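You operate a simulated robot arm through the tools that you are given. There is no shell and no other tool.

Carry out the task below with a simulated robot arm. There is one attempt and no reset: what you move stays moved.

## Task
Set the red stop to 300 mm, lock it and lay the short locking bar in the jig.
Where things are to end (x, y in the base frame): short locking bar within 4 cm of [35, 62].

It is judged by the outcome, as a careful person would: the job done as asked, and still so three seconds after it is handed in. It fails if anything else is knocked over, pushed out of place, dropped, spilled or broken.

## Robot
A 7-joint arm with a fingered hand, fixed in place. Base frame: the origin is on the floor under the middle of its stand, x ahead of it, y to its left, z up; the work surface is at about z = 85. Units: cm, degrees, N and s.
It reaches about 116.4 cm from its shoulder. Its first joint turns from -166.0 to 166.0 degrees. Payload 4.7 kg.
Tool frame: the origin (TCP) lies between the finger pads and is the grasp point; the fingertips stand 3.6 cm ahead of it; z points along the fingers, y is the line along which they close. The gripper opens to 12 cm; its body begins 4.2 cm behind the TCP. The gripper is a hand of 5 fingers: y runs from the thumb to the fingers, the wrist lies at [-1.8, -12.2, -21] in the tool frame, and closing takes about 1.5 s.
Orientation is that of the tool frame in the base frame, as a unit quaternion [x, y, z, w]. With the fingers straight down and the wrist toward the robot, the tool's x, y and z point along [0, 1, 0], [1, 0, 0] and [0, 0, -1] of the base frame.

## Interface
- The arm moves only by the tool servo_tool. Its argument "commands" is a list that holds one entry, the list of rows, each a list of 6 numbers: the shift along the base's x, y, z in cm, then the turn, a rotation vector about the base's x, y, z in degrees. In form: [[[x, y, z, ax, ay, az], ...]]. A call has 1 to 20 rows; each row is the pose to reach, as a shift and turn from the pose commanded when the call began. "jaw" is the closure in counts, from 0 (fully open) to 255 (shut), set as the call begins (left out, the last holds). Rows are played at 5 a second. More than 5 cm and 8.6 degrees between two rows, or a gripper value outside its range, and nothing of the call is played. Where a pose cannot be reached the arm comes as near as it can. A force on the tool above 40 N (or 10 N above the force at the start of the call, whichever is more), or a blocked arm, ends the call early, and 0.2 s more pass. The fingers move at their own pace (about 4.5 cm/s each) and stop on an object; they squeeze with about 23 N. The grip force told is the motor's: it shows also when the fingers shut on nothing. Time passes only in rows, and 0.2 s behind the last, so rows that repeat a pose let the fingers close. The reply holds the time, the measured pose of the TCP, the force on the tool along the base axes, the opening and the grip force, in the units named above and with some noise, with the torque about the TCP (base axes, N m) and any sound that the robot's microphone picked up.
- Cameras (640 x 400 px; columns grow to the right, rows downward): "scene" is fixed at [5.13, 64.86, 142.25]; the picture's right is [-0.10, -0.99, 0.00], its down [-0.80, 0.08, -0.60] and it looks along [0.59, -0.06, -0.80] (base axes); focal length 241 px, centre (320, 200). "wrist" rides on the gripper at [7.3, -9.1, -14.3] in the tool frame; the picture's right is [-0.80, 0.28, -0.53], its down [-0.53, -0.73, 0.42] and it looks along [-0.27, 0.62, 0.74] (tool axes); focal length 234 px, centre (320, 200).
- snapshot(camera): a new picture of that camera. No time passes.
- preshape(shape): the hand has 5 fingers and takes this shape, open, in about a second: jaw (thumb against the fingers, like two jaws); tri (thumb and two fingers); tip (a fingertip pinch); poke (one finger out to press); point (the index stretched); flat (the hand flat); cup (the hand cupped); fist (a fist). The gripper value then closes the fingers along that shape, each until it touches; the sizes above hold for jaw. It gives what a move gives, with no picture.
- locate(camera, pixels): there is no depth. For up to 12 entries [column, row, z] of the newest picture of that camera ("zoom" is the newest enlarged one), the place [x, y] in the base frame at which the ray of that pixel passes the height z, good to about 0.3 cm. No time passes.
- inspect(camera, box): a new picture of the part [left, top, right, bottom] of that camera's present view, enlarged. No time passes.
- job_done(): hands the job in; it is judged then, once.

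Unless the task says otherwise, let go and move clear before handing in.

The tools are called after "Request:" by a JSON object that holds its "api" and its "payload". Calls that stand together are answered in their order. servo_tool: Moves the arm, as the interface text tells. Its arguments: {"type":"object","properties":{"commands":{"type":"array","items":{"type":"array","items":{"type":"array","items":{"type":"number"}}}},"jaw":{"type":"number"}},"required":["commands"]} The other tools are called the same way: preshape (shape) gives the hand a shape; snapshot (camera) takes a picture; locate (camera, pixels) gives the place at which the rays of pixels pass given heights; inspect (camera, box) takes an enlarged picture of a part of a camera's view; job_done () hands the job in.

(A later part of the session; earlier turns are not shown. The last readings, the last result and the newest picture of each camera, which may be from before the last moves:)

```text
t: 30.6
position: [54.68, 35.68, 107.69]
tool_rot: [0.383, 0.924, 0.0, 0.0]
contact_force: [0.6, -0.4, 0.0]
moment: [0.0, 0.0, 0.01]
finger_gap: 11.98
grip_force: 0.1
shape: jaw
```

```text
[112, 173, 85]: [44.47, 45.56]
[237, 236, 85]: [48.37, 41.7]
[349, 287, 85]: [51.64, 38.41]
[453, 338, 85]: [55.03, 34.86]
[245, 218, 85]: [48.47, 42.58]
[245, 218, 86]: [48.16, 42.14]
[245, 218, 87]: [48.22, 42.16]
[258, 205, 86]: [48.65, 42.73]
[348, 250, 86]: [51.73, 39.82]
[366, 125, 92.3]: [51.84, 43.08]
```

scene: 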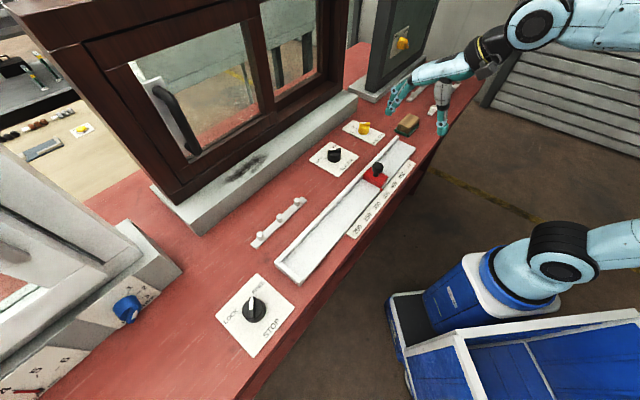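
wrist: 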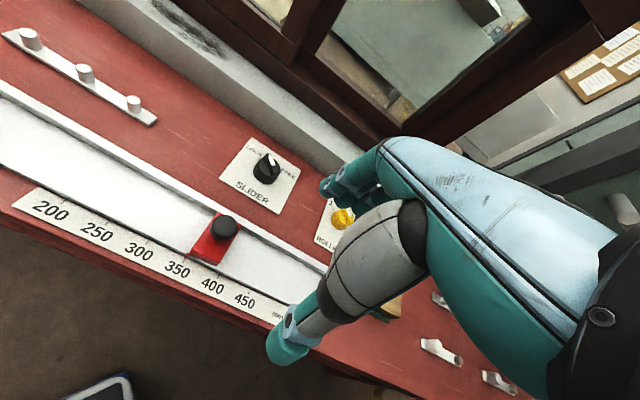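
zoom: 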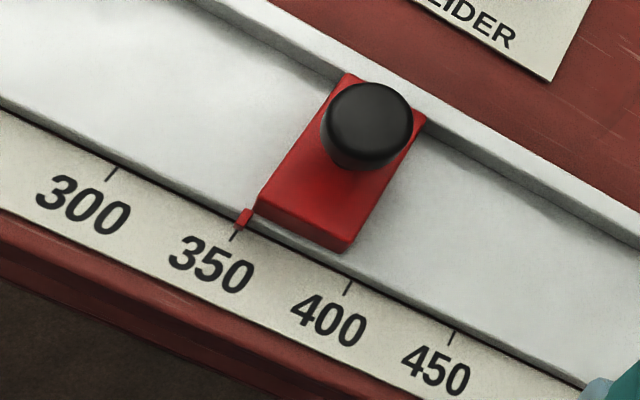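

The pointer reads 350 mm and the stop's black knob head is centred near (52.0, 43.1, 92.3). I move above it and lower the open hand around the head.

Request:
{"api": "servo_tool", "payload": {"commands": [[[-1, 2.5, -1, 0, 0, 0], [-2, 5, -2, 0, 0, 0], [-2.7, 7.45, -3, 0, 0, 0], [-2.7, 7.45, -5, 0, 0, 0], [-2.7, 7.45, -7, 0, 0, 0], [-2.7, 7.45, -9, 0, 0, 0], [-2.7, 7.45, -11, 0, 0, 0], [-2.7, 7.45, -12.5, 0, 0, 0], [-2.7, 7.45, -13.5, 0, 0, 0], [-2.7, 7.45, -14, 0, 0, 0], [-2.7, 7.45, -14, 0, 0, 0]]]}}

Request:
{"api": "snapshot", "payload": {"camera": "wrist"}}

Request:
{"api": "inspect", "payload": {"camera": "scene", "box": [310, 100, 450, 240]}}

```text
t: 33.0
position: [51.92, 43.23, 93.82]
tool_rot: [0.384, 0.923, 0.001, -0.001]
contact_force: [0.2, 0.4, 0.0]
moment: [0.0, -0.03, -0.04]
finger_gap: 11.96
grip_force: 0.0
shape: jaw
```

```text
taken
```

wrist: 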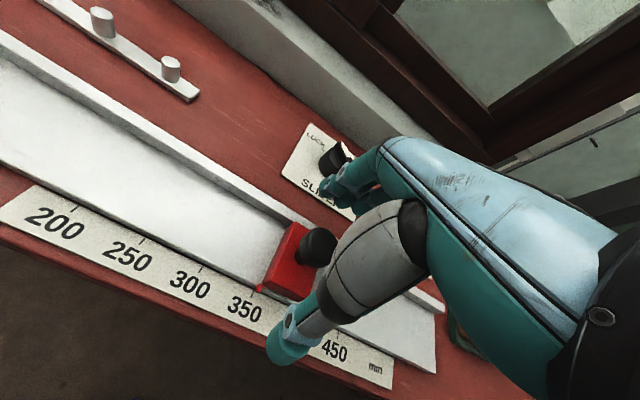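

```text
2.86 times, centred on (380, 170) of scene
```

zoom: 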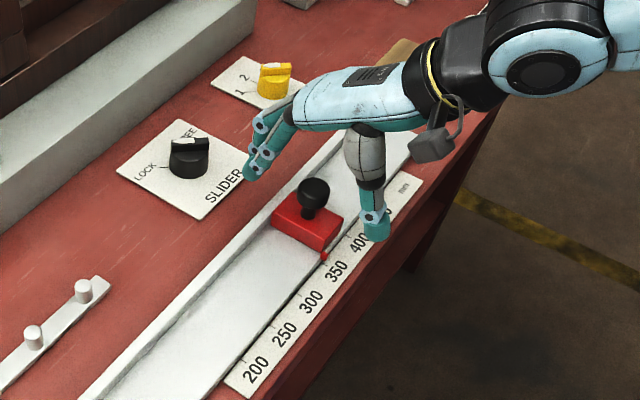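

The thumb tip and fingertips straddle the black knob head. I close the hand on it.

Request:
{"api": "servo_tool", "payload": {"commands": [[[0, 0, 0, 0, 0, 0], [0, 0, 0, 0, 0, 0], [0, 0, 0, 0, 0, 0], [0, 0, 0, 0, 0, 0], [0, 0, 0, 0, 0, 0], [0, 0, 0, 0, 0, 0], [0, 0, 0, 0, 0, 0], [0, 0, 0, 0, 0, 0]]], "jaw": 255}}

Request:
{"api": "snapshot", "payload": {"camera": "wrist"}}

Request:
{"api": "inspect", "payload": {"camera": "scene", "box": [310, 100, 450, 240]}}

```text
t: 34.8
position: [51.89, 43.3, 93.79]
tool_rot: [0.383, 0.924, 0.0, 0.0]
contact_force: [-3.5, -3.5, -5.1]
moment: [-0.08, 0.08, 0.0]
finger_gap: 2.38
grip_force: 22.7
shape: jaw
```

```text
taken
```

wrist: 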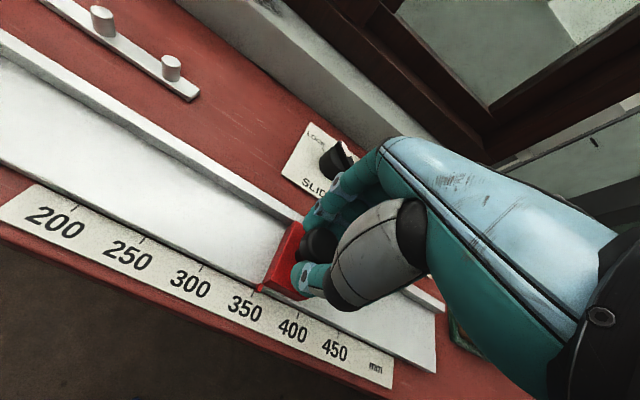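

```text
2.86 times, centred on (380, 170) of scene
```

zoom: 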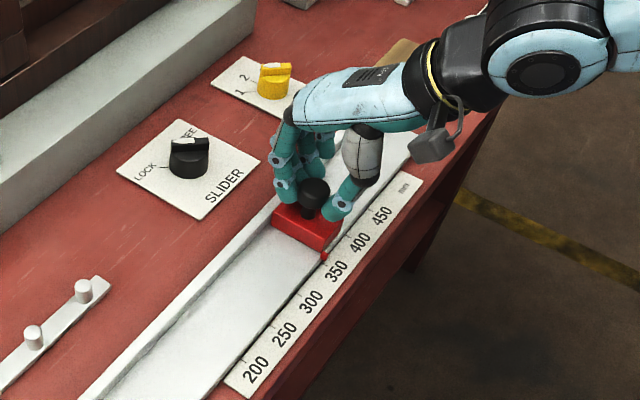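

The grip holds at 2.38 cm with 23 N. I slide the stop toward 300 in small steps, first half the way.

Request:
{"api": "servo_tool", "payload": {"commands": [[[-0.35, 0.35, 0, 0, 0, 0], [-0.7, 0.7, 0, 0, 0, 0], [-1.05, 1.05, 0, 0, 0, 0], [-1.4, 1.4, 0, 0, 0, 0], [-1.75, 1.75, 0, 0, 0, 0]]]}}

Request:
{"api": "inspect", "payload": {"camera": "wrist", "box": [150, 190, 350, 340]}}

Request:
{"api": "inspect", "payload": {"camera": "scene", "box": [310, 100, 450, 240]}}

```text
t: 36.0
position: [50.18, 45.06, 93.62]
tool_rot: [0.384, 0.924, 0.001, 0.001]
contact_force: [-0.3, -1.6, -1.2]
moment: [-0.06, 0.03, 0.02]
finger_gap: 2.35
grip_force: 22.8
shape: jaw
```

```text
2.67 times, centred on (250, 265) of wrist
```

zoom: 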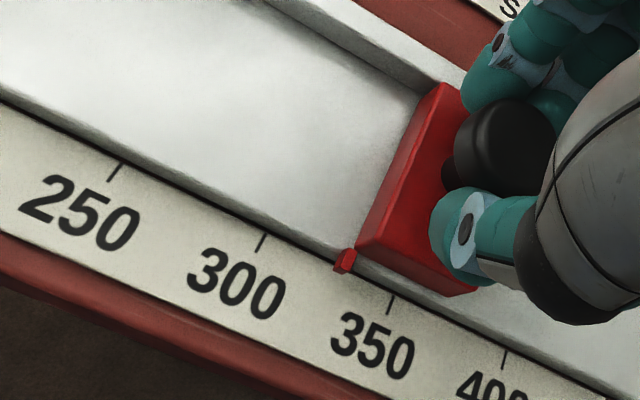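

```text
2.86 times, centred on (380, 170) of scene
```

zoom: 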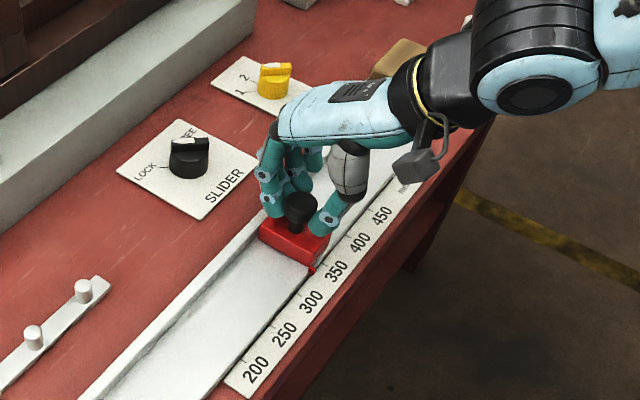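

The stop slides freely; the pointer now reads about 327. I continue toward 300.

Request:
{"api": "servo_tool", "payload": {"commands": [[[-0.35, 0.35, 0, 0, 0, 0], [-0.7, 0.7, 0, 0, 0, 0], [-1.05, 1.05, 0, 0, 0, 0], [-1.4, 1.4, 0, 0, 0, 0], [-1.75, 1.75, 0, 0, 0, 0], [-1.75, 1.75, 0, 0, 0, 0]]]}}

Request:
{"api": "inspect", "payload": {"camera": "wrist", "box": [200, 220, 300, 300]}}

Request:
{"api": "inspect", "payload": {"camera": "scene", "box": [350, 170, 400, 220]}}

```text
t: 37.4
position: [48.44, 46.79, 93.66]
tool_rot: [0.383, 0.924, 0.0, 0.0]
contact_force: [-1.6, -2.7, -2.0]
moment: [-0.1, 0.04, -0.04]
finger_gap: 2.39
grip_force: 23.0
shape: jaw
```

```text
5.00 times, centred on (250, 260) of wrist
```

zoom: 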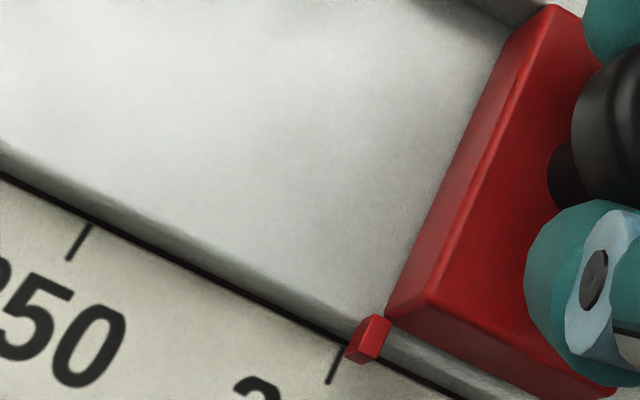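

```text
8.00 times, centred on (375, 195) of scene
```

zoom: 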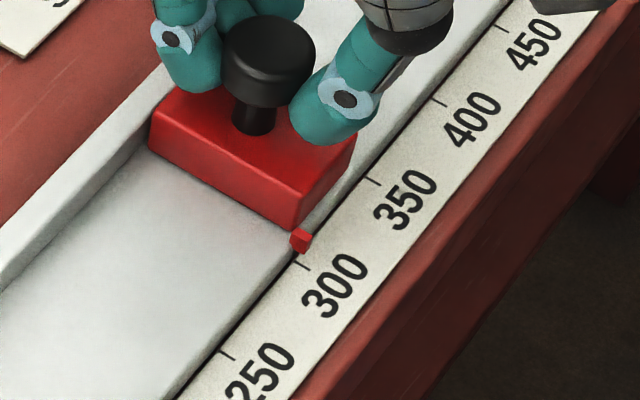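

The pointer nub is now slightly above the 300 tick in both views, about 303–304 mm after parallax. I nudge it 3.5 mm more.

Request:
{"api": "servo_tool", "payload": {"commands": [[[-0.12, 0.12, 0, 0, 0, 0], [-0.25, 0.25, 0, 0, 0, 0], [-0.25, 0.25, 0, 0, 0, 0], [-0.25, 0.25, 0, 0, 0, 0]]]}}

Request:
{"api": "inspect", "payload": {"camera": "wrist", "box": [230, 245, 310, 305]}}

Request:
{"api": "inspect", "payload": {"camera": "scene", "box": [355, 180, 395, 215]}}

```text
t: 38.4
position: [48.17, 47.0, 93.78]
tool_rot: [0.384, 0.923, 0.001, 0.0]
contact_force: [-1.9, -1.5, -2.6]
moment: [-0.06, 0.09, -0.04]
finger_gap: 2.36
grip_force: 23.2
shape: jaw
```

```text
6.67 times, centred on (270, 275) of wrist
```

zoom: 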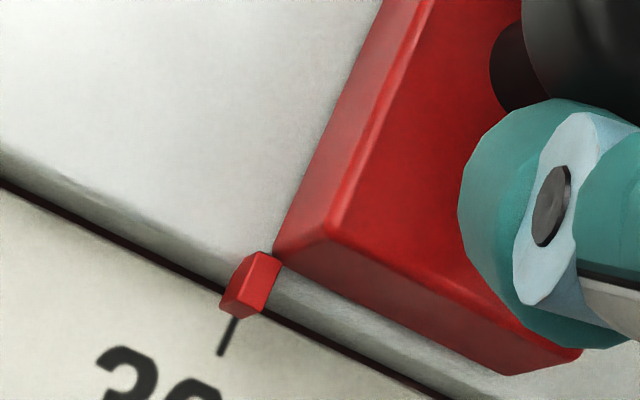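

```text
11.43 times, centred on (375, 198) of scene
```

zoom: 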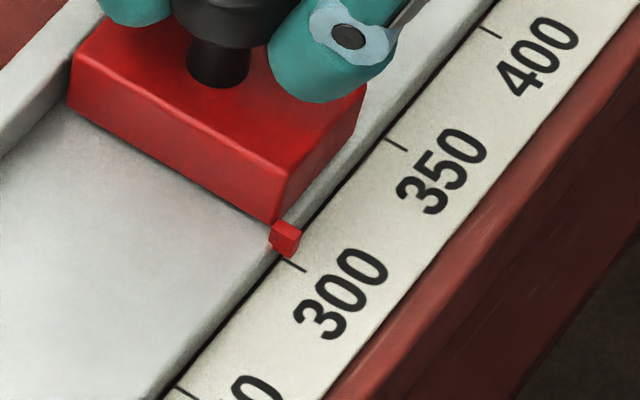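

Triangulating the block's near-face corner and the nub against the 300 tick from both views (correcting for their height above the plate) puts it near 297 mm, a little too far. I nudge back about 2.8 mm and measure again.

Request:
{"api": "servo_tool", "payload": {"commands": [[[0.1, -0.1, 0, 0, 0, 0], [0.2, -0.2, 0, 0, 0, 0], [0.2, -0.2, 0, 0, 0, 0], [0.2, -0.2, 0, 0, 0, 0]]]}}

Request:
{"api": "inspect", "payload": {"camera": "wrist", "box": [230, 245, 310, 305]}}

Request:
{"api": "inspect", "payload": {"camera": "scene", "box": [355, 180, 395, 215]}}

```text
t: 39.4
position: [48.33, 46.8, 93.74]
tool_rot: [0.383, 0.924, 0.0, 0.0]
contact_force: [-3.2, -3.4, -1.5]
moment: [-0.08, 0.09, -0.04]
finger_gap: 2.37
grip_force: 23.1
shape: jaw
```

```text
6.67 times, centred on (270, 275) of wrist
```

zoom: 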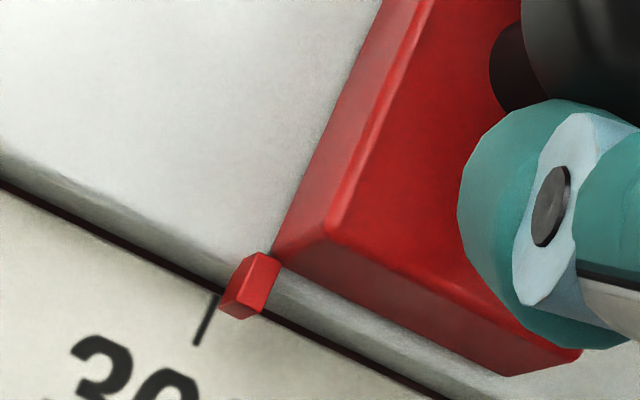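

```text
11.43 times, centred on (375, 198) of scene
```

zoom: 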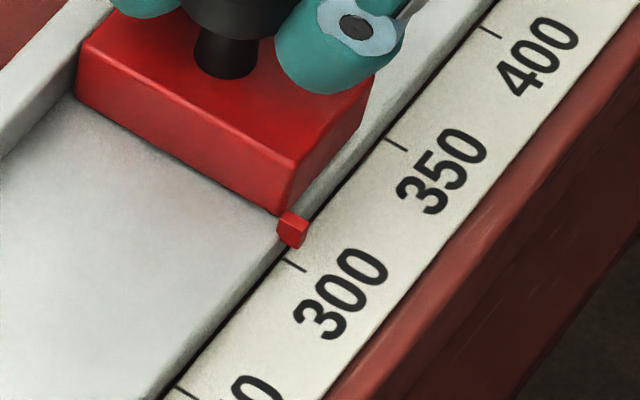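

With parallax taken out, the face now works out at about 300.5 mm. I release, lift, and move the camera so it looks squarely across the 300 tick for an unbiased reading.

Request:
{"api": "servo_tool", "payload": {"commands": [[[0, 0, 0, 0, 0, 0], [0, 0, 0, 0, 0, 0], [0, 0, 0, 0, 0, 0], [0, 0, 0, 0, 0, 0], [0, 0, 0, 0, 0, 0], [0, 0, 0, 0, 0, 0], [0, 0, 0, 0, 0, 0], [0, 0, 1, 0, 0, 0], [0, 0, 3, 0, 0, 0], [0, 0, 6, 0, 0, 0], [0, 0, 9, 0, 0, 0], [1, -1, 11, 0, 0, 0], [2.5, -2.5, 11, 0, 0, 0], [3.9, -3.9, 11, 0, 0, 0], [3.9, -3.9, 11, 0, 0, 0]]], "jaw": 0}}

Request:
{"api": "snapshot", "payload": {"camera": "wrist"}}

Request:
{"api": "inspect", "payload": {"camera": "scene", "box": [355, 180, 395, 215]}}

```text
t: 42.6
position: [52.23, 42.89, 104.82]
tool_rot: [0.384, 0.924, 0.001, 0.0]
contact_force: [1.2, -0.2, 0.4]
moment: [0.01, -0.02, -0.05]
finger_gap: 11.94
grip_force: 0.0
shape: jaw
```

```text
taken
```

wrist: 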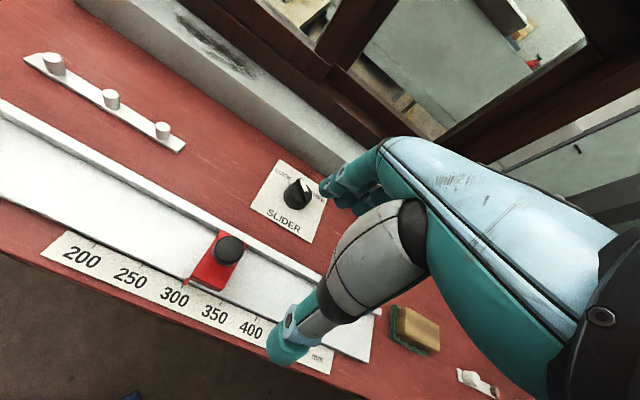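

```text
11.43 times, centred on (375, 198) of scene
```

zoom: 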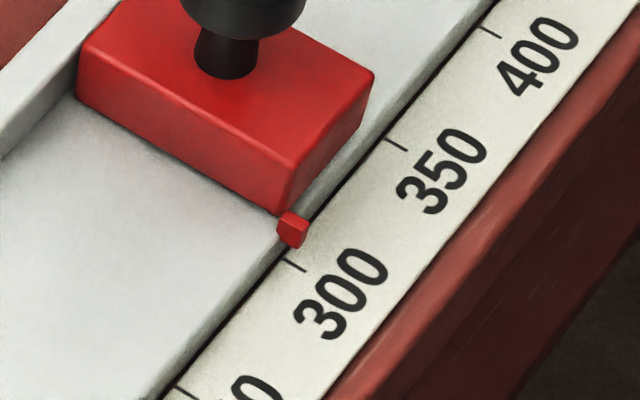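

Request:
{"api": "inspect", "payload": {"camera": "wrist", "box": [150, 250, 230, 310]}}

```text
6.67 times, centred on (190, 280) of wrist
```

zoom: 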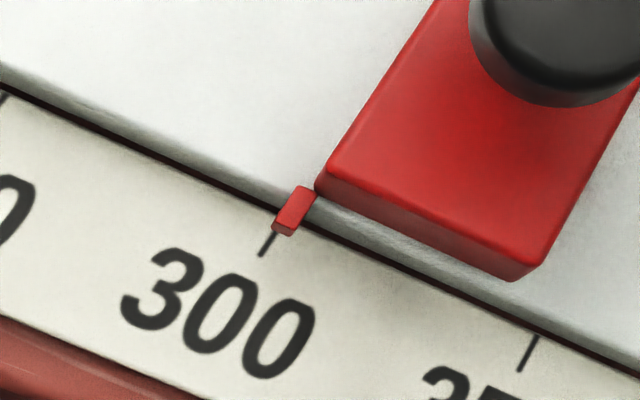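

Viewed square-on (camera level with the 300 tick along the scale), the nub axis is ~1.2 mm beyond the tick, i.e. about 301 mm. I re-grip and nudge it about 1.1 mm closer.

Request:
{"api": "servo_tool", "payload": {"commands": [[[-1.5, 1.5, 0, 0, 0, 0], [-3, 3, 0, 0, 0, 0], [-3.9, 3.9, 0, 0, 0, 0], [-3.9, 3.9, -3, 0, 0, 0], [-3.9, 3.9, -6, 0, 0, 0], [-3.9, 3.9, -9, 0, 0, 0], [-3.9, 3.9, -11, 0, 0, 0], [-3.9, 3.9, -11, 0, 0, 0]]], "jaw": 0}}

Request:
{"api": "servo_tool", "payload": {"commands": [[[0, 0, 0, 0, 0, 0], [0, 0, 0, 0, 0, 0], [0, 0, 0, 0, 0, 0], [0, 0, 0, 0, 0, 0], [0, 0, 0, 0, 0, 0], [0, 0, 0, 0, 0, 0], [0, 0, 0, 0, 0, 0], [0, 0, 0, 0, 0, 0], [-0.04, 0.04, 0, 0, 0, 0], [-0.08, 0.08, 0, 0, 0, 0], [-0.08, 0.08, 0, 0, 0, 0], [-0.08, 0.08, 0, 0, 0, 0]]], "jaw": 255}}

Request:
{"api": "servo_tool", "payload": {"commands": [[[0, 0, 0, 0, 0, 0], [0, 0, 0, 0, 0, 0], [0, 0, 0, 0, 0, 0], [0, 0, 0, 0, 0, 0], [0, 0, 0, 0, 0, 0], [0, 0, 0, 0, 0, 0], [0, 0, 0, 0, 0, 0], [0, 0, 1, 0, 0, 0], [0, 0, 3, 0, 0, 0], [0, 0, 6, 0, 0, 0], [0, 0, 9, 0, 0, 0], [1, -1, 11, 0, 0, 0], [2.5, -2.5, 11, 0, 0, 0], [3.9, -3.9, 11, 0, 0, 0], [3.9, -3.9, 11, 0, 0, 0]]], "jaw": 0}}

Request:
{"api": "inspect", "payload": {"camera": "wrist", "box": [150, 250, 230, 310]}}

Request:
{"api": "snapshot", "payload": {"camera": "scene"}}

```text
t: 44.4
position: [48.33, 46.82, 93.51]
tool_rot: [0.384, 0.923, 0.001, -0.001]
contact_force: [1.0, 0.5, 0.4]
moment: [0.01, 0.01, -0.01]
finger_gap: 11.99
grip_force: 0.1
shape: jaw
```

```text
t: 47.0
position: [48.12, 46.92, 93.58]
tool_rot: [0.384, 0.923, 0.0, -0.001]
contact_force: [-3.9, -3.3, -12.0]
moment: [-0.11, 0.12, -0.05]
finger_gap: 2.18
grip_force: 23.1
shape: jaw
```

```text
t: 50.2
position: [52.46, 43.09, 104.82]
tool_rot: [0.383, 0.924, 0.001, -0.001]
contact_force: [-0.3, -0.3, -0.4]
moment: [-0.02, -0.02, -0.01]
finger_gap: 11.97
grip_force: 0.0
shape: jaw
```

```text
6.67 times, centred on (190, 280) of wrist
```

zoom: 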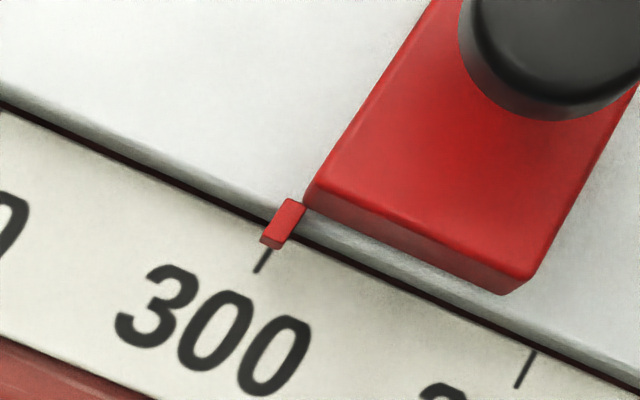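

```text
taken
```

scene: 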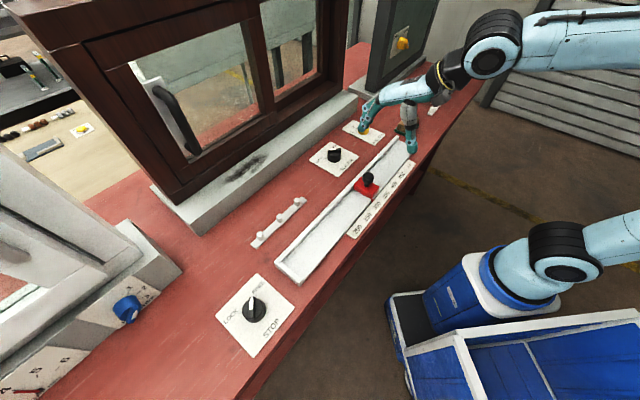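

Square-on, the nub now lines up with the 300 tick to within about half a millimetre. Next I return to the STOP knob to lock it.

Request:
{"api": "servo_tool", "payload": {"commands": [[[-1, 1, 3, 0, 0, 0], [-3, 3, 6, 0, 0, 2], [-6, 6, 8, 0, 0, 5], [-9, 9, 8, 0, 0, 8], [-12, 12, 8, 0, 0, 11], [-15, 15, 8, 0, 0, 14], [-18, 18, 8, 0, 0, 17], [-21, 21.4, 8, 0, 0, 20], [-24, 24.6, 8, 0, 0, 23], [-27, 27.8, 8, 0, 0, 26], [-30, 31, 8, 0, 0, 29], [-33, 33.8, 6, 0, 0, 29], [-33.86, 34.71, 2, 0, 0, 29], [-33.86, 34.71, -2, 0, 0, 29], [-33.86, 34.71, -4, 0, 0, 29], [-33.86, 34.71, -4, 0, 0, 29]]]}}

Request:
{"api": "snapshot", "payload": {"camera": "wrist"}}

Request:
{"api": "snapshot", "payload": {"camera": "scene"}}

```text
t: 53.6
position: [18.08, 77.82, 100.76]
tool_rot: [0.139, 0.99, 0.001, -0.001]
contact_force: [-0.3, -0.4, -0.7]
moment: [0.0, -0.01, 0.01]
finger_gap: 11.99
grip_force: 0.0
shape: jaw
```

```text
taken
```

wrist: 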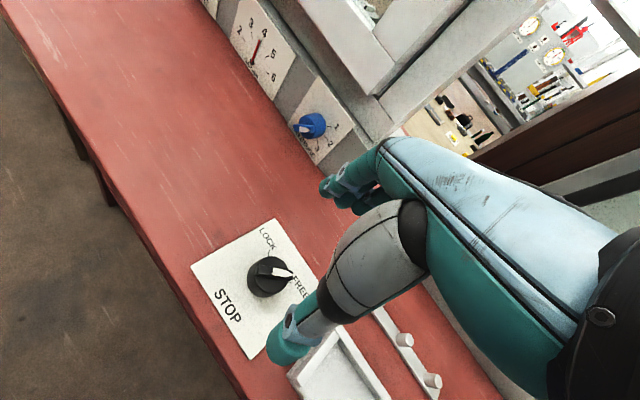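

```text
taken
```

scene: 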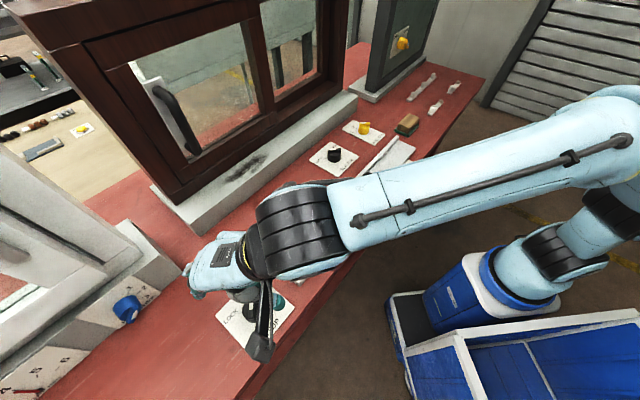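

The knob at wrist px (270,275) still points to FREE. I centre over it, descend to the same height as before, and close on the ridge.

Request:
{"api": "servo_tool", "payload": {"commands": [[[0.3, 0, -2, 0, 0, 0], [0.5, 0, -4, 0, 0, 0], [0.5, 0, -6, 0, 0, 0], [0.5, 0, -7.5, 0, 0, 0], [0.5, 0, -8.5, 0, 0, 0], [0.5, 0, -9.2, 0, 0, 0], [0.5, 0, -9.2, 0, 0, 0]]], "jaw": 0}}

Request:
{"api": "servo_tool", "payload": {"commands": [[[0, 0, 0, 0, 0, 0], [0, 0, 0, 0, 0, 0], [0, 0, 0, 0, 0, 0], [0, 0, 0, 0, 0, 0], [0, 0, 0, 0, 0, 0], [0, 0, 0, 0, 0, 0], [0, 0, 0, 0, 0, 0], [0, 0, 0, 0, 0, 0]]], "jaw": 255}}

Request:
{"api": "inspect", "payload": {"camera": "wrist", "box": [220, 160, 380, 320]}}

```text
t: 55.2
position: [18.75, 77.74, 91.51]
tool_rot: [0.141, 0.99, 0.001, -0.001]
contact_force: [-0.6, -0.1, -0.2]
moment: [-0.03, 0.01, 0.01]
finger_gap: 11.98
grip_force: 0.0
shape: jaw
```

```text
t: 57.0
position: [18.65, 77.79, 91.68]
tool_rot: [0.141, 0.99, 0.002, -0.001]
contact_force: [2.3, -0.6, 8.0]
moment: [0.11, -0.13, 0.0]
finger_gap: 2.28
grip_force: 22.8
shape: jaw
```

```text
2.50 times, centred on (300, 240) of wrist
```

zoom: 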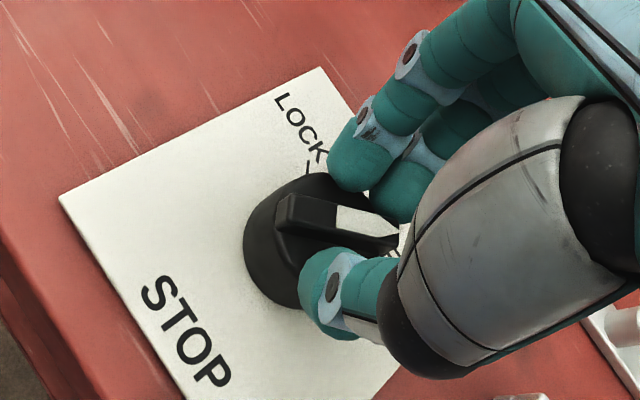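

The ridge is held the same way as before (gap 2.3 cm). I turn counter-clockwise toward LOCK, checking partway.

Request:
{"api": "servo_tool", "payload": {"commands": [[[0, 0, 0.1, 0, 0, 5], [0, 0, 0.1, 0, 0, 10], [0, 0, 0.1, 0, 0, 15], [0, 0, 0.1, 0, 0, 20], [0, 0, 0.1, 0, 0, 25], [0, 0, 0.1, 0, 0, 30], [0, 0, 0.1, 0, 0, 35], [0, 0, 0.1, 0, 0, 40]]]}}

Request:
{"api": "inspect", "payload": {"camera": "wrist", "box": [220, 160, 380, 320]}}

```text
t: 58.8
position: [18.94, 77.83, 91.77]
tool_rot: [-0.208, 0.978, 0.002, -0.001]
contact_force: [3.1, 10.7, 8.9]
moment: [0.66, 0.03, -0.08]
finger_gap: 2.18
grip_force: 23.1
shape: jaw
```

```text
2.50 times, centred on (300, 240) of wrist
```

zoom: 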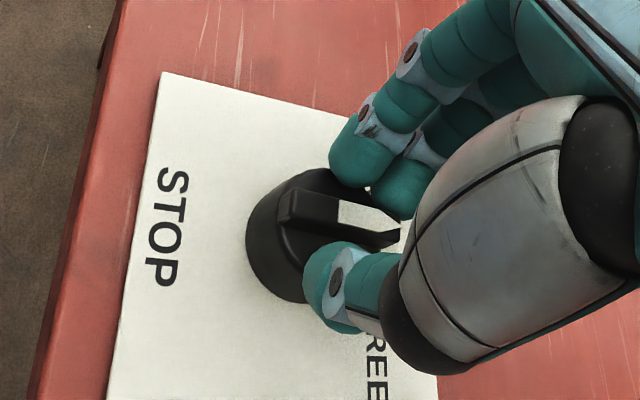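

The knob follows. I continue the remaining +50°.

Request:
{"api": "servo_tool", "payload": {"commands": [[[0, 0, 0, 0, 0, 5], [0, 0, 0, 0, 0, 10], [0, 0, 0, 0, 0, 15], [0, 0, 0, 0, 0, 20], [0, 0, 0, 0, 0, 25], [0, 0, 0, 0, 0, 30], [0, 0, 0, 0, 0, 35], [0, 0, 0, 0, 0, 40], [0, 0, 0, 0, 0, 45], [0, 0, 0, 0, 0, 50], [0, 0, 0, 0, 0, 50]]]}}

Request:
{"api": "inspect", "payload": {"camera": "wrist", "box": [220, 160, 380, 320]}}

Request:
{"api": "inspect", "payload": {"camera": "scene", "box": [180, 240, 320, 370]}}

```text
t: 61.2
position: [18.84, 77.81, 91.72]
tool_rot: [-0.601, 0.799, 0.001, 0.0]
contact_force: [-2.5, 31.4, 24.2]
moment: [1.29, 0.67, -0.47]
finger_gap: 2.26
grip_force: 23.3
shape: jaw
```

```text
2.50 times, centred on (300, 240) of wrist
```

zoom: 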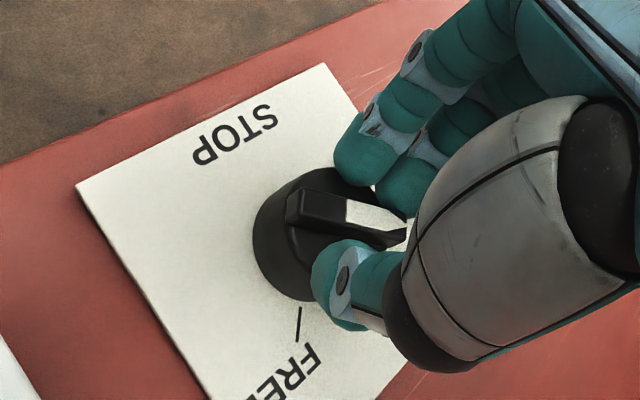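

```text
3.08 times, centred on (250, 305) of scene
```

zoom: 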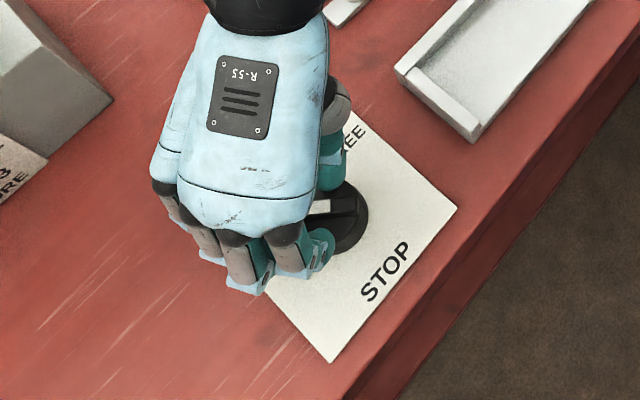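

Force climbed to 31 N with a resisting torque (−0.47 N·m), as if the knob hit its LOCK end stop. I release and lift to check the pointer.

Request:
{"api": "servo_tool", "payload": {"commands": [[[0, 0, 0, 0, 0, -2], [0, 0, 0, 0, 0, -2], [0, 0, 0, 0, 0, -2], [0, 0, 0, 0, 0, -2], [0, 0, 0, 0, 0, -2], [0, 0, 0, 0, 0, -2], [0, 0, 0, 0, 0, -2], [0, 0, 1, 0, 0, -2], [0, 0, 3, 0, 0, -2], [0, 0, 6, 0, 0, -2], [0, 0, 9, 0, 0, -2]]], "jaw": 0}}

Request:
{"api": "inspect", "payload": {"camera": "wrist", "box": [220, 220, 320, 320]}}

Request:
{"api": "inspect", "payload": {"camera": "scene", "box": [180, 240, 320, 370]}}

```text
t: 63.6
position: [18.39, 77.88, 100.69]
tool_rot: [-0.587, 0.809, 0.0, -0.001]
contact_force: [-0.3, 0.0, -1.2]
moment: [0.0, 0.03, 0.03]
finger_gap: 11.95
grip_force: 0.0
shape: jaw
```

```text
4.00 times, centred on (270, 270) of wrist
```

zoom: 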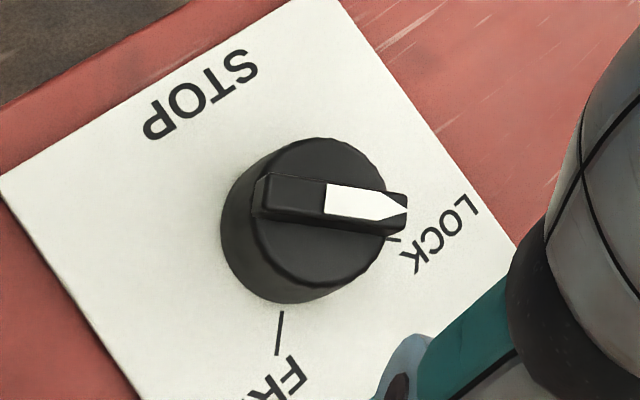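

```text
3.08 times, centred on (250, 305) of scene
```

zoom: 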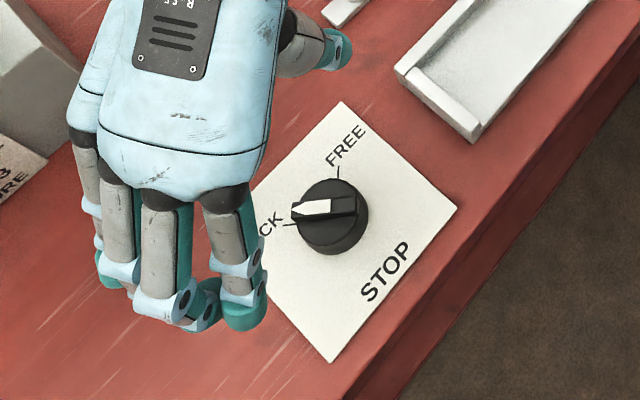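

Request:
{"api": "inspect", "payload": {"camera": "scene", "box": [235, 288, 275, 328]}}

Request:
{"api": "inspect", "payload": {"camera": "wrist", "box": [235, 240, 305, 300]}}

```text
10.00 times, centred on (255, 308) of scene
```

zoom: 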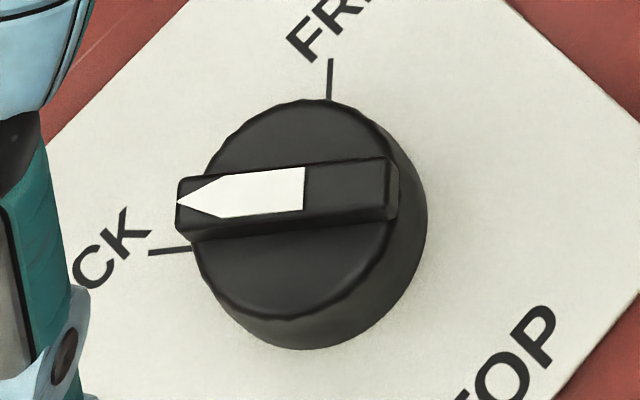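

```text
6.67 times, centred on (270, 270) of wrist
```

zoom: 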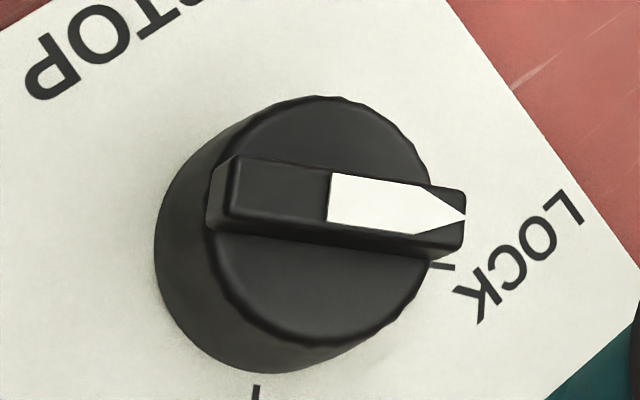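

The pointer is parallel to the LOCK tick (both about −6 to −8° in the scene zoom), so the stop is locked. Now I unwind the wrist to yaw 45° and go to the short bar at about (41.7, 71.8).

Request:
{"api": "servo_tool", "payload": {"commands": [[[0, 0, 1, 0, 0, -8], [0, 0, 2, 0, 0, -16], [0, 0, 3, 0, 0, -24], [0, -1, 5, 0, 0, -32], [1, -2, 7, 0, 0, -40], [2, -3, 8, 0, 0, -48], [4, -4, 9, 0, 0, -56], [6, -5, 9, 0, 0, -64], [8, -6, 9, 0, 0, -72], [10, -7, 9, 0, 0, -80], [12, -8, 9, 0, 0, -88], [14, -9, 9, 0, 0, -96], [16, -10, 9, 0, 0, -104], [18, -11, 9, 0, 0, -112], [20, -12, 9, 0, 0, -117], [20, -12, 9, 0, 0, -117]]]}}

Request:
{"api": "snapshot", "payload": {"camera": "wrist"}}

Request:
{"api": "snapshot", "payload": {"camera": "scene"}}

```text
t: 67.0
position: [38.81, 65.66, 109.52]
tool_rot: [0.383, 0.924, 0.001, 0.0]
contact_force: [1.0, -0.2, -0.1]
moment: [-0.03, 0.0, -0.02]
finger_gap: 11.93
grip_force: 0.0
shape: jaw
```

```text
taken
```

wrist: 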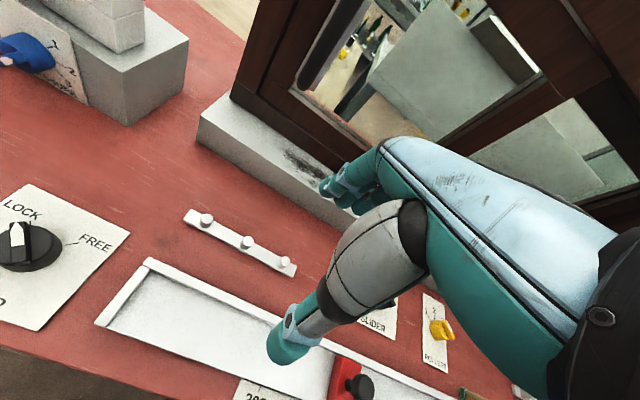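

```text
taken
```

scene: 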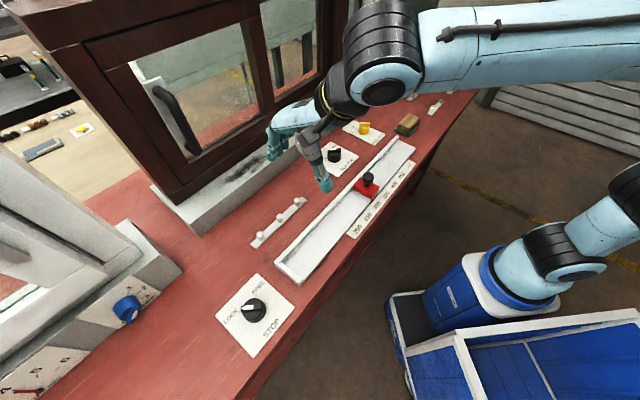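

Bar visible at wrist px (183,215)–(297,270), clear of the hand. I zoom in to measure it and the sill clearance.

Request:
{"api": "inspect", "payload": {"camera": "wrist", "box": [170, 195, 310, 285]}}

Request:
{"api": "locate", "payload": {"camera": "wrist", "pixels": [[183, 221, 85], [297, 277, 85], [206, 220, 88], [247, 242, 88], [285, 262, 88], [198, 146, 85], [330, 215, 85], [95, 325, 86.5], [147, 262, 88], [150, 272, 86.5], [330, 375, 86.5]]}}

Request:
{"api": "inspect", "payload": {"camera": "scene", "box": [240, 190, 340, 290]}}

```text
4.44 times, centred on (240, 240) of wrist
```

zoom: 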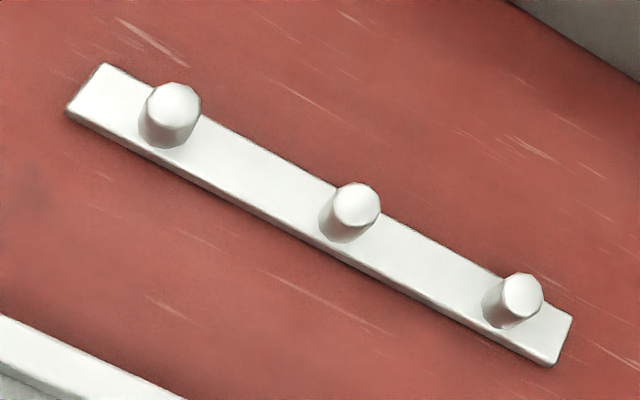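

```text
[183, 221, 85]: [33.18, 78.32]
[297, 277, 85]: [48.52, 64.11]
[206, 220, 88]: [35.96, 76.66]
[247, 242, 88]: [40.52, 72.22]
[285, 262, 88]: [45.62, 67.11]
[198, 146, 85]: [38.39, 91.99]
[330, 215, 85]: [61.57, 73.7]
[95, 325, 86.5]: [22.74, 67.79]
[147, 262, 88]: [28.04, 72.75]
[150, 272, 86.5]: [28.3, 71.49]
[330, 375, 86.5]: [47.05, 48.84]
```

```text
4.00 times, centred on (290, 240) of scene
```

zoom: 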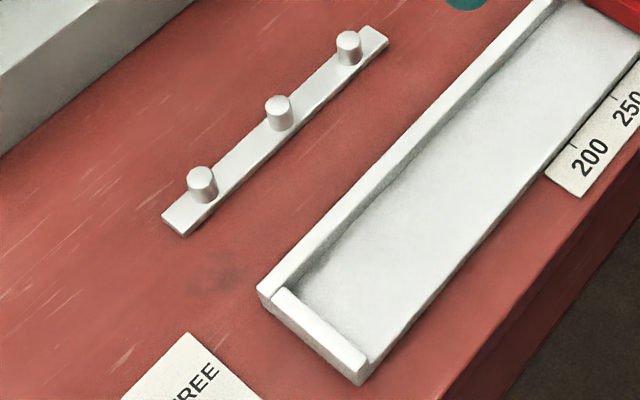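

Request:
{"api": "locate", "payload": {"camera": "zoom", "pixels": [[163, 215, 85.6], [185, 235, 85], [388, 42, 85.6], [365, 26, 85.6], [277, 104, 88], [277, 104, 89], [348, 38, 88], [200, 176, 88], [262, 292, 88], [365, 375, 86], [300, 262, 86.6], [420, 345, 86.6]]}}

Request:
{"api": "locate", "payload": {"camera": "wrist", "pixels": [[248, 241, 87], [248, 241, 88], [248, 241, 89], [285.5, 261.5, 88], [207, 218, 88]]}}

```text
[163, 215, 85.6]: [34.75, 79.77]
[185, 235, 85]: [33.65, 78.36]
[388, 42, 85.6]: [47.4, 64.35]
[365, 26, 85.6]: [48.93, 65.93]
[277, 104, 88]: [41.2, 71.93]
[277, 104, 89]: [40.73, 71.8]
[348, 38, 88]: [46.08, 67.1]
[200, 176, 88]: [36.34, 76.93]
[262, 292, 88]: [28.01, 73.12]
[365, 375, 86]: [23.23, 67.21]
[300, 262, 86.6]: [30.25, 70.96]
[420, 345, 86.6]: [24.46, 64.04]
```

```text
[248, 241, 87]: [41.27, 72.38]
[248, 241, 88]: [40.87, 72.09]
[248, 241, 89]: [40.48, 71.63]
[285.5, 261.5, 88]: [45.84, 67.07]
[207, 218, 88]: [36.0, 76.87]
```

The bar is 20 cm long, centred at (41.0, 72.0) with its middle post there and its other posts 6.9 cm away; the jig's end-plate inner face is ~30 cm before the 300 mark. To hold only the middle post I try the three-finger shape.

Request:
{"api": "preshape", "payload": {"shape": "tri"}}

Request:
{"api": "snapshot", "payload": {"camera": "wrist"}}

Request:
{"api": "inspect", "payload": {"camera": "scene", "box": [230, 60, 410, 220]}}

```text
t: 67.9
position: [38.79, 65.71, 109.54]
tool_rot: [0.384, 0.923, 0.001, 0.0]
contact_force: [0.5, 0.0, -0.2]
moment: [0.01, 0.01, -0.01]
finger_gap: 11.98
grip_force: 0.2
shape: tri
```

```text
taken
```

wrist: 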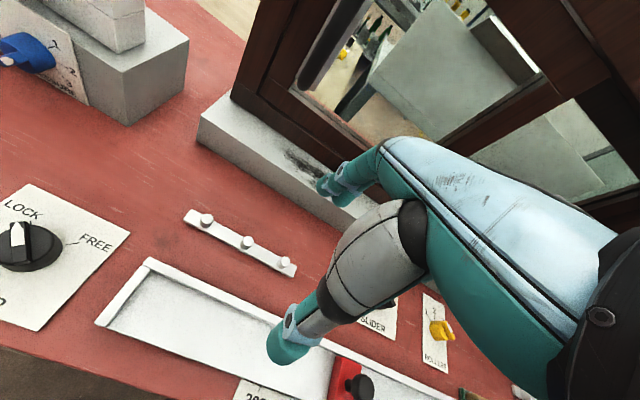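

```text
2.50 times, centred on (320, 140) of scene
```

zoom: 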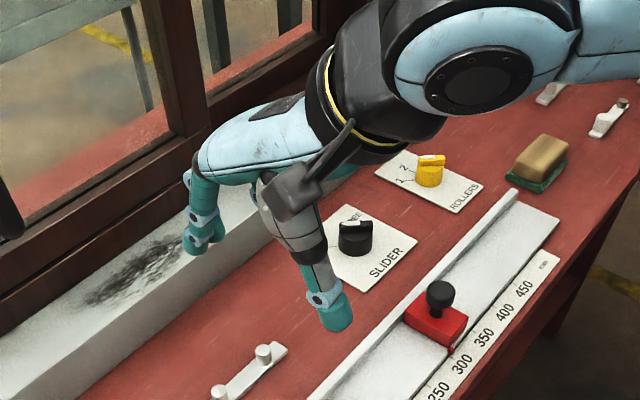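

The tri shape leaves thumb, index and middle out, the rest folded. I test-close it in the air to see where the tips meet relative to the grasp point.

Request:
{"api": "servo_tool", "payload": {"commands": [[[0, 0, 0, 0, 0, 0], [0, 0, 0, 0, 0, 0], [0, 0, 0, 0, 0, 0], [0, 0, 0, 0, 0, 0], [0, 0, 0, 0, 0, 0], [0, 0, 0, 0, 0, 0], [0, 0, 0, 0, 0, 0]]], "jaw": 220}}

Request:
{"api": "inspect", "payload": {"camera": "wrist", "box": [240, 160, 420, 360]}}

Request:
{"api": "inspect", "payload": {"camera": "scene", "box": [260, 80, 380, 220]}}

```text
t: 69.5
position: [38.91, 65.72, 109.56]
tool_rot: [0.383, 0.924, 0.001, 0.0]
contact_force: [-0.2, -0.9, -1.0]
moment: [-0.03, 0.03, 0.0]
finger_gap: 1.67
grip_force: 0.1
shape: tri
```

```text
2.00 times, centred on (330, 260) of wrist
```

zoom: 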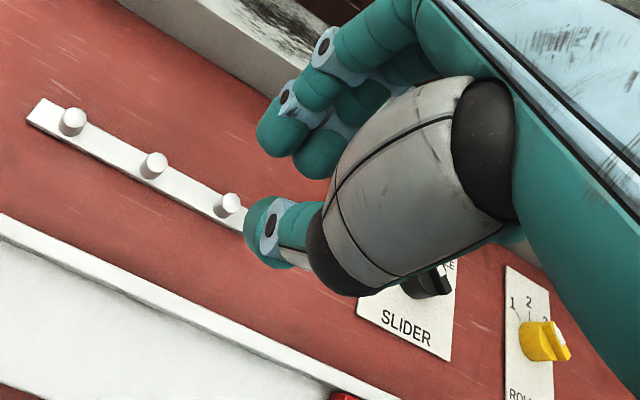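

```text
2.86 times, centred on (320, 150) of scene
```

zoom: 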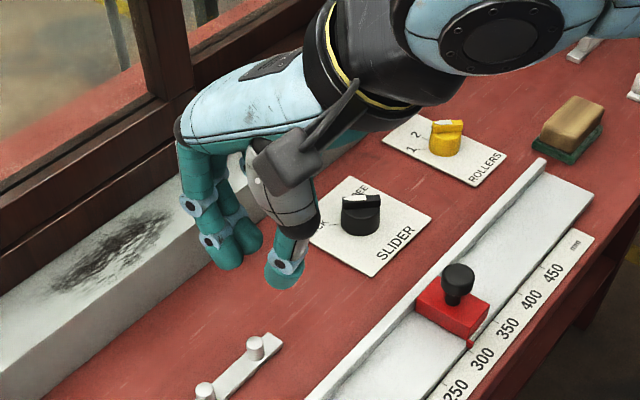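

In tri, index and middle tips close at about ±1.1 cm either side of the thumb's line, ideal for a round post. I open, move over the middle post and descend to TCP z≈90.

Request:
{"api": "servo_tool", "payload": {"commands": [[[0, 0, 0, 0, 0, 0], [0.7, 2, -1, 0, 0, 0], [1.4, 4, -2, 0, 0, 0], [2.15, 6.3, -4, 0, 0, 0], [2.15, 6.3, -7, 0, 0, 0], [2.15, 6.3, -10, 0, 0, 0], [2.15, 6.3, -12, 0, 0, 0], [2.15, 6.3, -12, 0, 0, 0]]], "jaw": 40}}

Request:
{"api": "snapshot", "payload": {"camera": "wrist"}}

Request:
{"api": "inspect", "payload": {"camera": "scene", "box": [220, 120, 380, 260]}}

```text
t: 71.3
position: [41.11, 72.14, 97.45]
tool_rot: [0.383, 0.924, 0.001, -0.001]
contact_force: [-0.3, 0.1, -0.2]
moment: [0.0, 0.04, 0.02]
finger_gap: 10.09
grip_force: 0.0
shape: tri
```

```text
taken
```

wrist: 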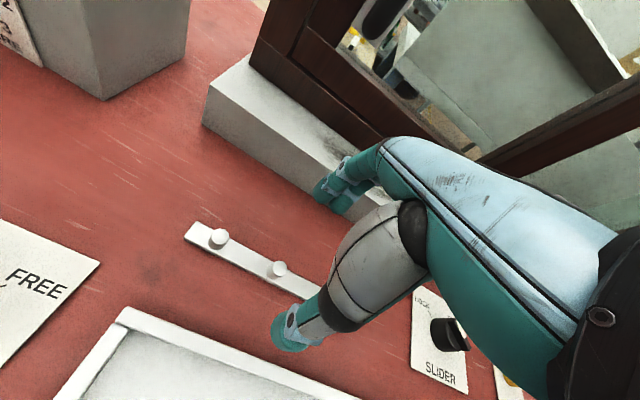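

```text
2.86 times, centred on (300, 190) of scene
```

zoom: 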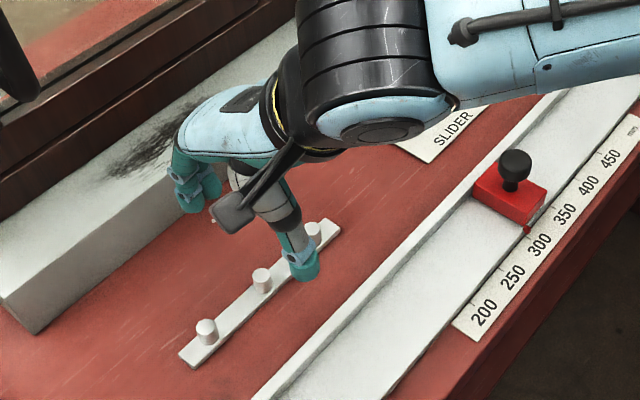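

Request:
{"api": "inspect", "payload": {"camera": "wrist", "box": [180, 210, 330, 330]}}

Request:
{"api": "locate", "payload": {"camera": "wrist", "pixels": [[278, 267, 88], [278, 267, 88.5], [219, 236, 88]]}}

```text
3.33 times, centred on (255, 270) of wrist
```

zoom: 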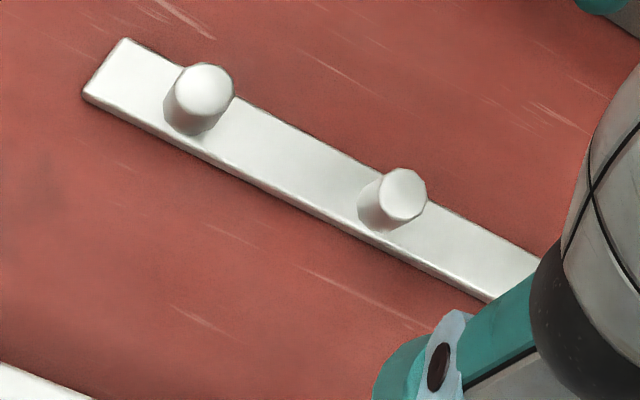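

```text
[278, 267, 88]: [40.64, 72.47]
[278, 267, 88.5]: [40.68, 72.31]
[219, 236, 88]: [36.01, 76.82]
```

The middle post sits at about (40.8, 72.2), nearly under the grasp point. I shift slightly and descend to z≈89.9.

Request:
{"api": "servo_tool", "payload": {"commands": [[[-0.25, 0.08, -1.5, 0, 0, 0], [-0.25, 0.08, -3, 0, 0, 0], [-0.25, 0.08, -4.5, 0, 0, 0], [-0.25, 0.08, -6, 0, 0, 0], [-0.25, 0.08, -7, 0, 0, 0], [-0.25, 0.08, -7.6, 0, 0, 0], [-0.25, 0.08, -7.6, 0, 0, 0]]]}}

Request:
{"api": "snapshot", "payload": {"camera": "wrist"}}

Request:
{"api": "inspect", "payload": {"camera": "scene", "box": [220, 120, 380, 260]}}

```text
t: 72.9
position: [40.68, 72.04, 89.98]
tool_rot: [0.383, 0.924, 0.0, 0.001]
contact_force: [-0.2, 0.4, -0.4]
moment: [0.01, -0.03, 0.0]
finger_gap: 10.09
grip_force: 0.1
shape: tri
```

```text
taken
```

wrist: 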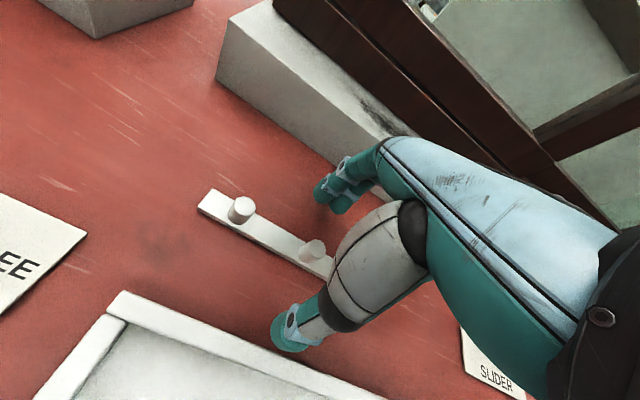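

```text
2.86 times, centred on (300, 190) of scene
```

zoom: 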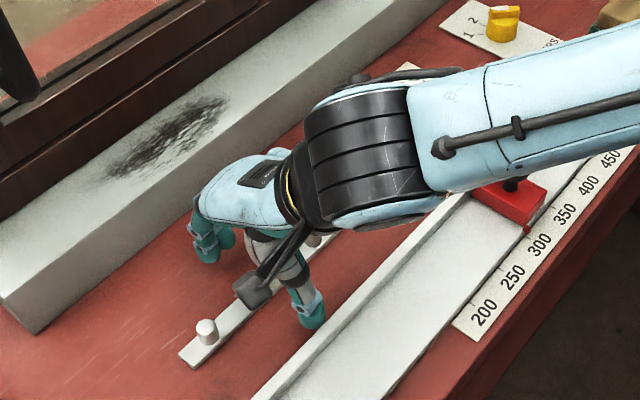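

In this view the post (wrist px (312,248)) is about 0.5 cm toward tool +x of the grasp line. I shift (−0.3, +0.3) and close.

Request:
{"api": "servo_tool", "payload": {"commands": [[[-0.3, 0.3, 0, 0, 0, 0], [-0.3, 0.3, 0, 0, 0, 0]]]}}

Request:
{"api": "servo_tool", "payload": {"commands": [[[0, 0, 0, 0, 0, 0], [0, 0, 0, 0, 0, 0], [0, 0, 0, 0, 0, 0], [0, 0, 0, 0, 0, 0], [0, 0, 0, 0, 0, 0], [0, 0, 0, 0, 0, 0], [0, 0, 0, 0, 0, 0], [0, 0, 0, 0, 0, 0]]], "jaw": 255}}

Request:
{"api": "inspect", "payload": {"camera": "wrist", "box": [200, 160, 400, 340]}}

Request:
{"api": "inspect", "payload": {"camera": "scene", "box": [220, 120, 380, 260]}}

```text
t: 73.5
position: [40.36, 72.48, 90.08]
tool_rot: [0.384, 0.923, 0.002, -0.001]
contact_force: [-0.1, -0.1, 0.0]
moment: [0.02, -0.02, 0.01]
finger_gap: 10.09
grip_force: 0.0
shape: tri
```

```text
t: 75.3
position: [40.34, 72.39, 90.1]
tool_rot: [0.384, 0.923, 0.001, 0.0]
contact_force: [-0.1, -0.5, -1.1]
moment: [0.0, 0.0, 0.0]
finger_gap: 0.43
grip_force: 23.1
shape: tri
```

```text
2.22 times, centred on (300, 250) of wrist
```

zoom: 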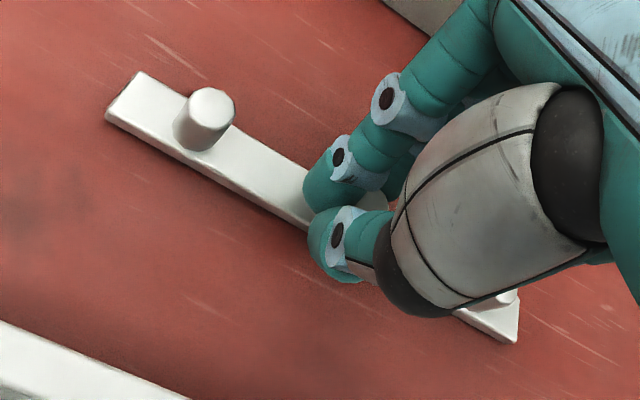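

```text
2.86 times, centred on (300, 190) of scene
```

zoom: 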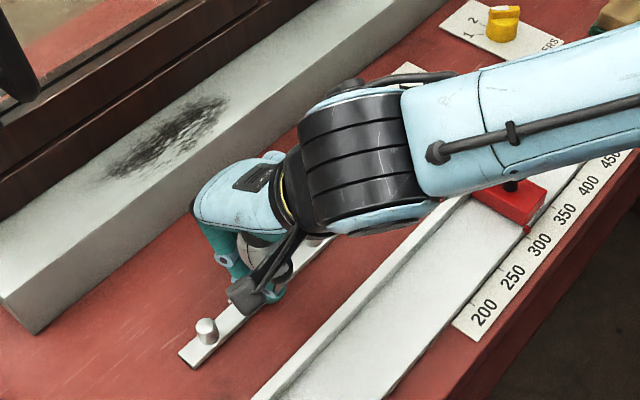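

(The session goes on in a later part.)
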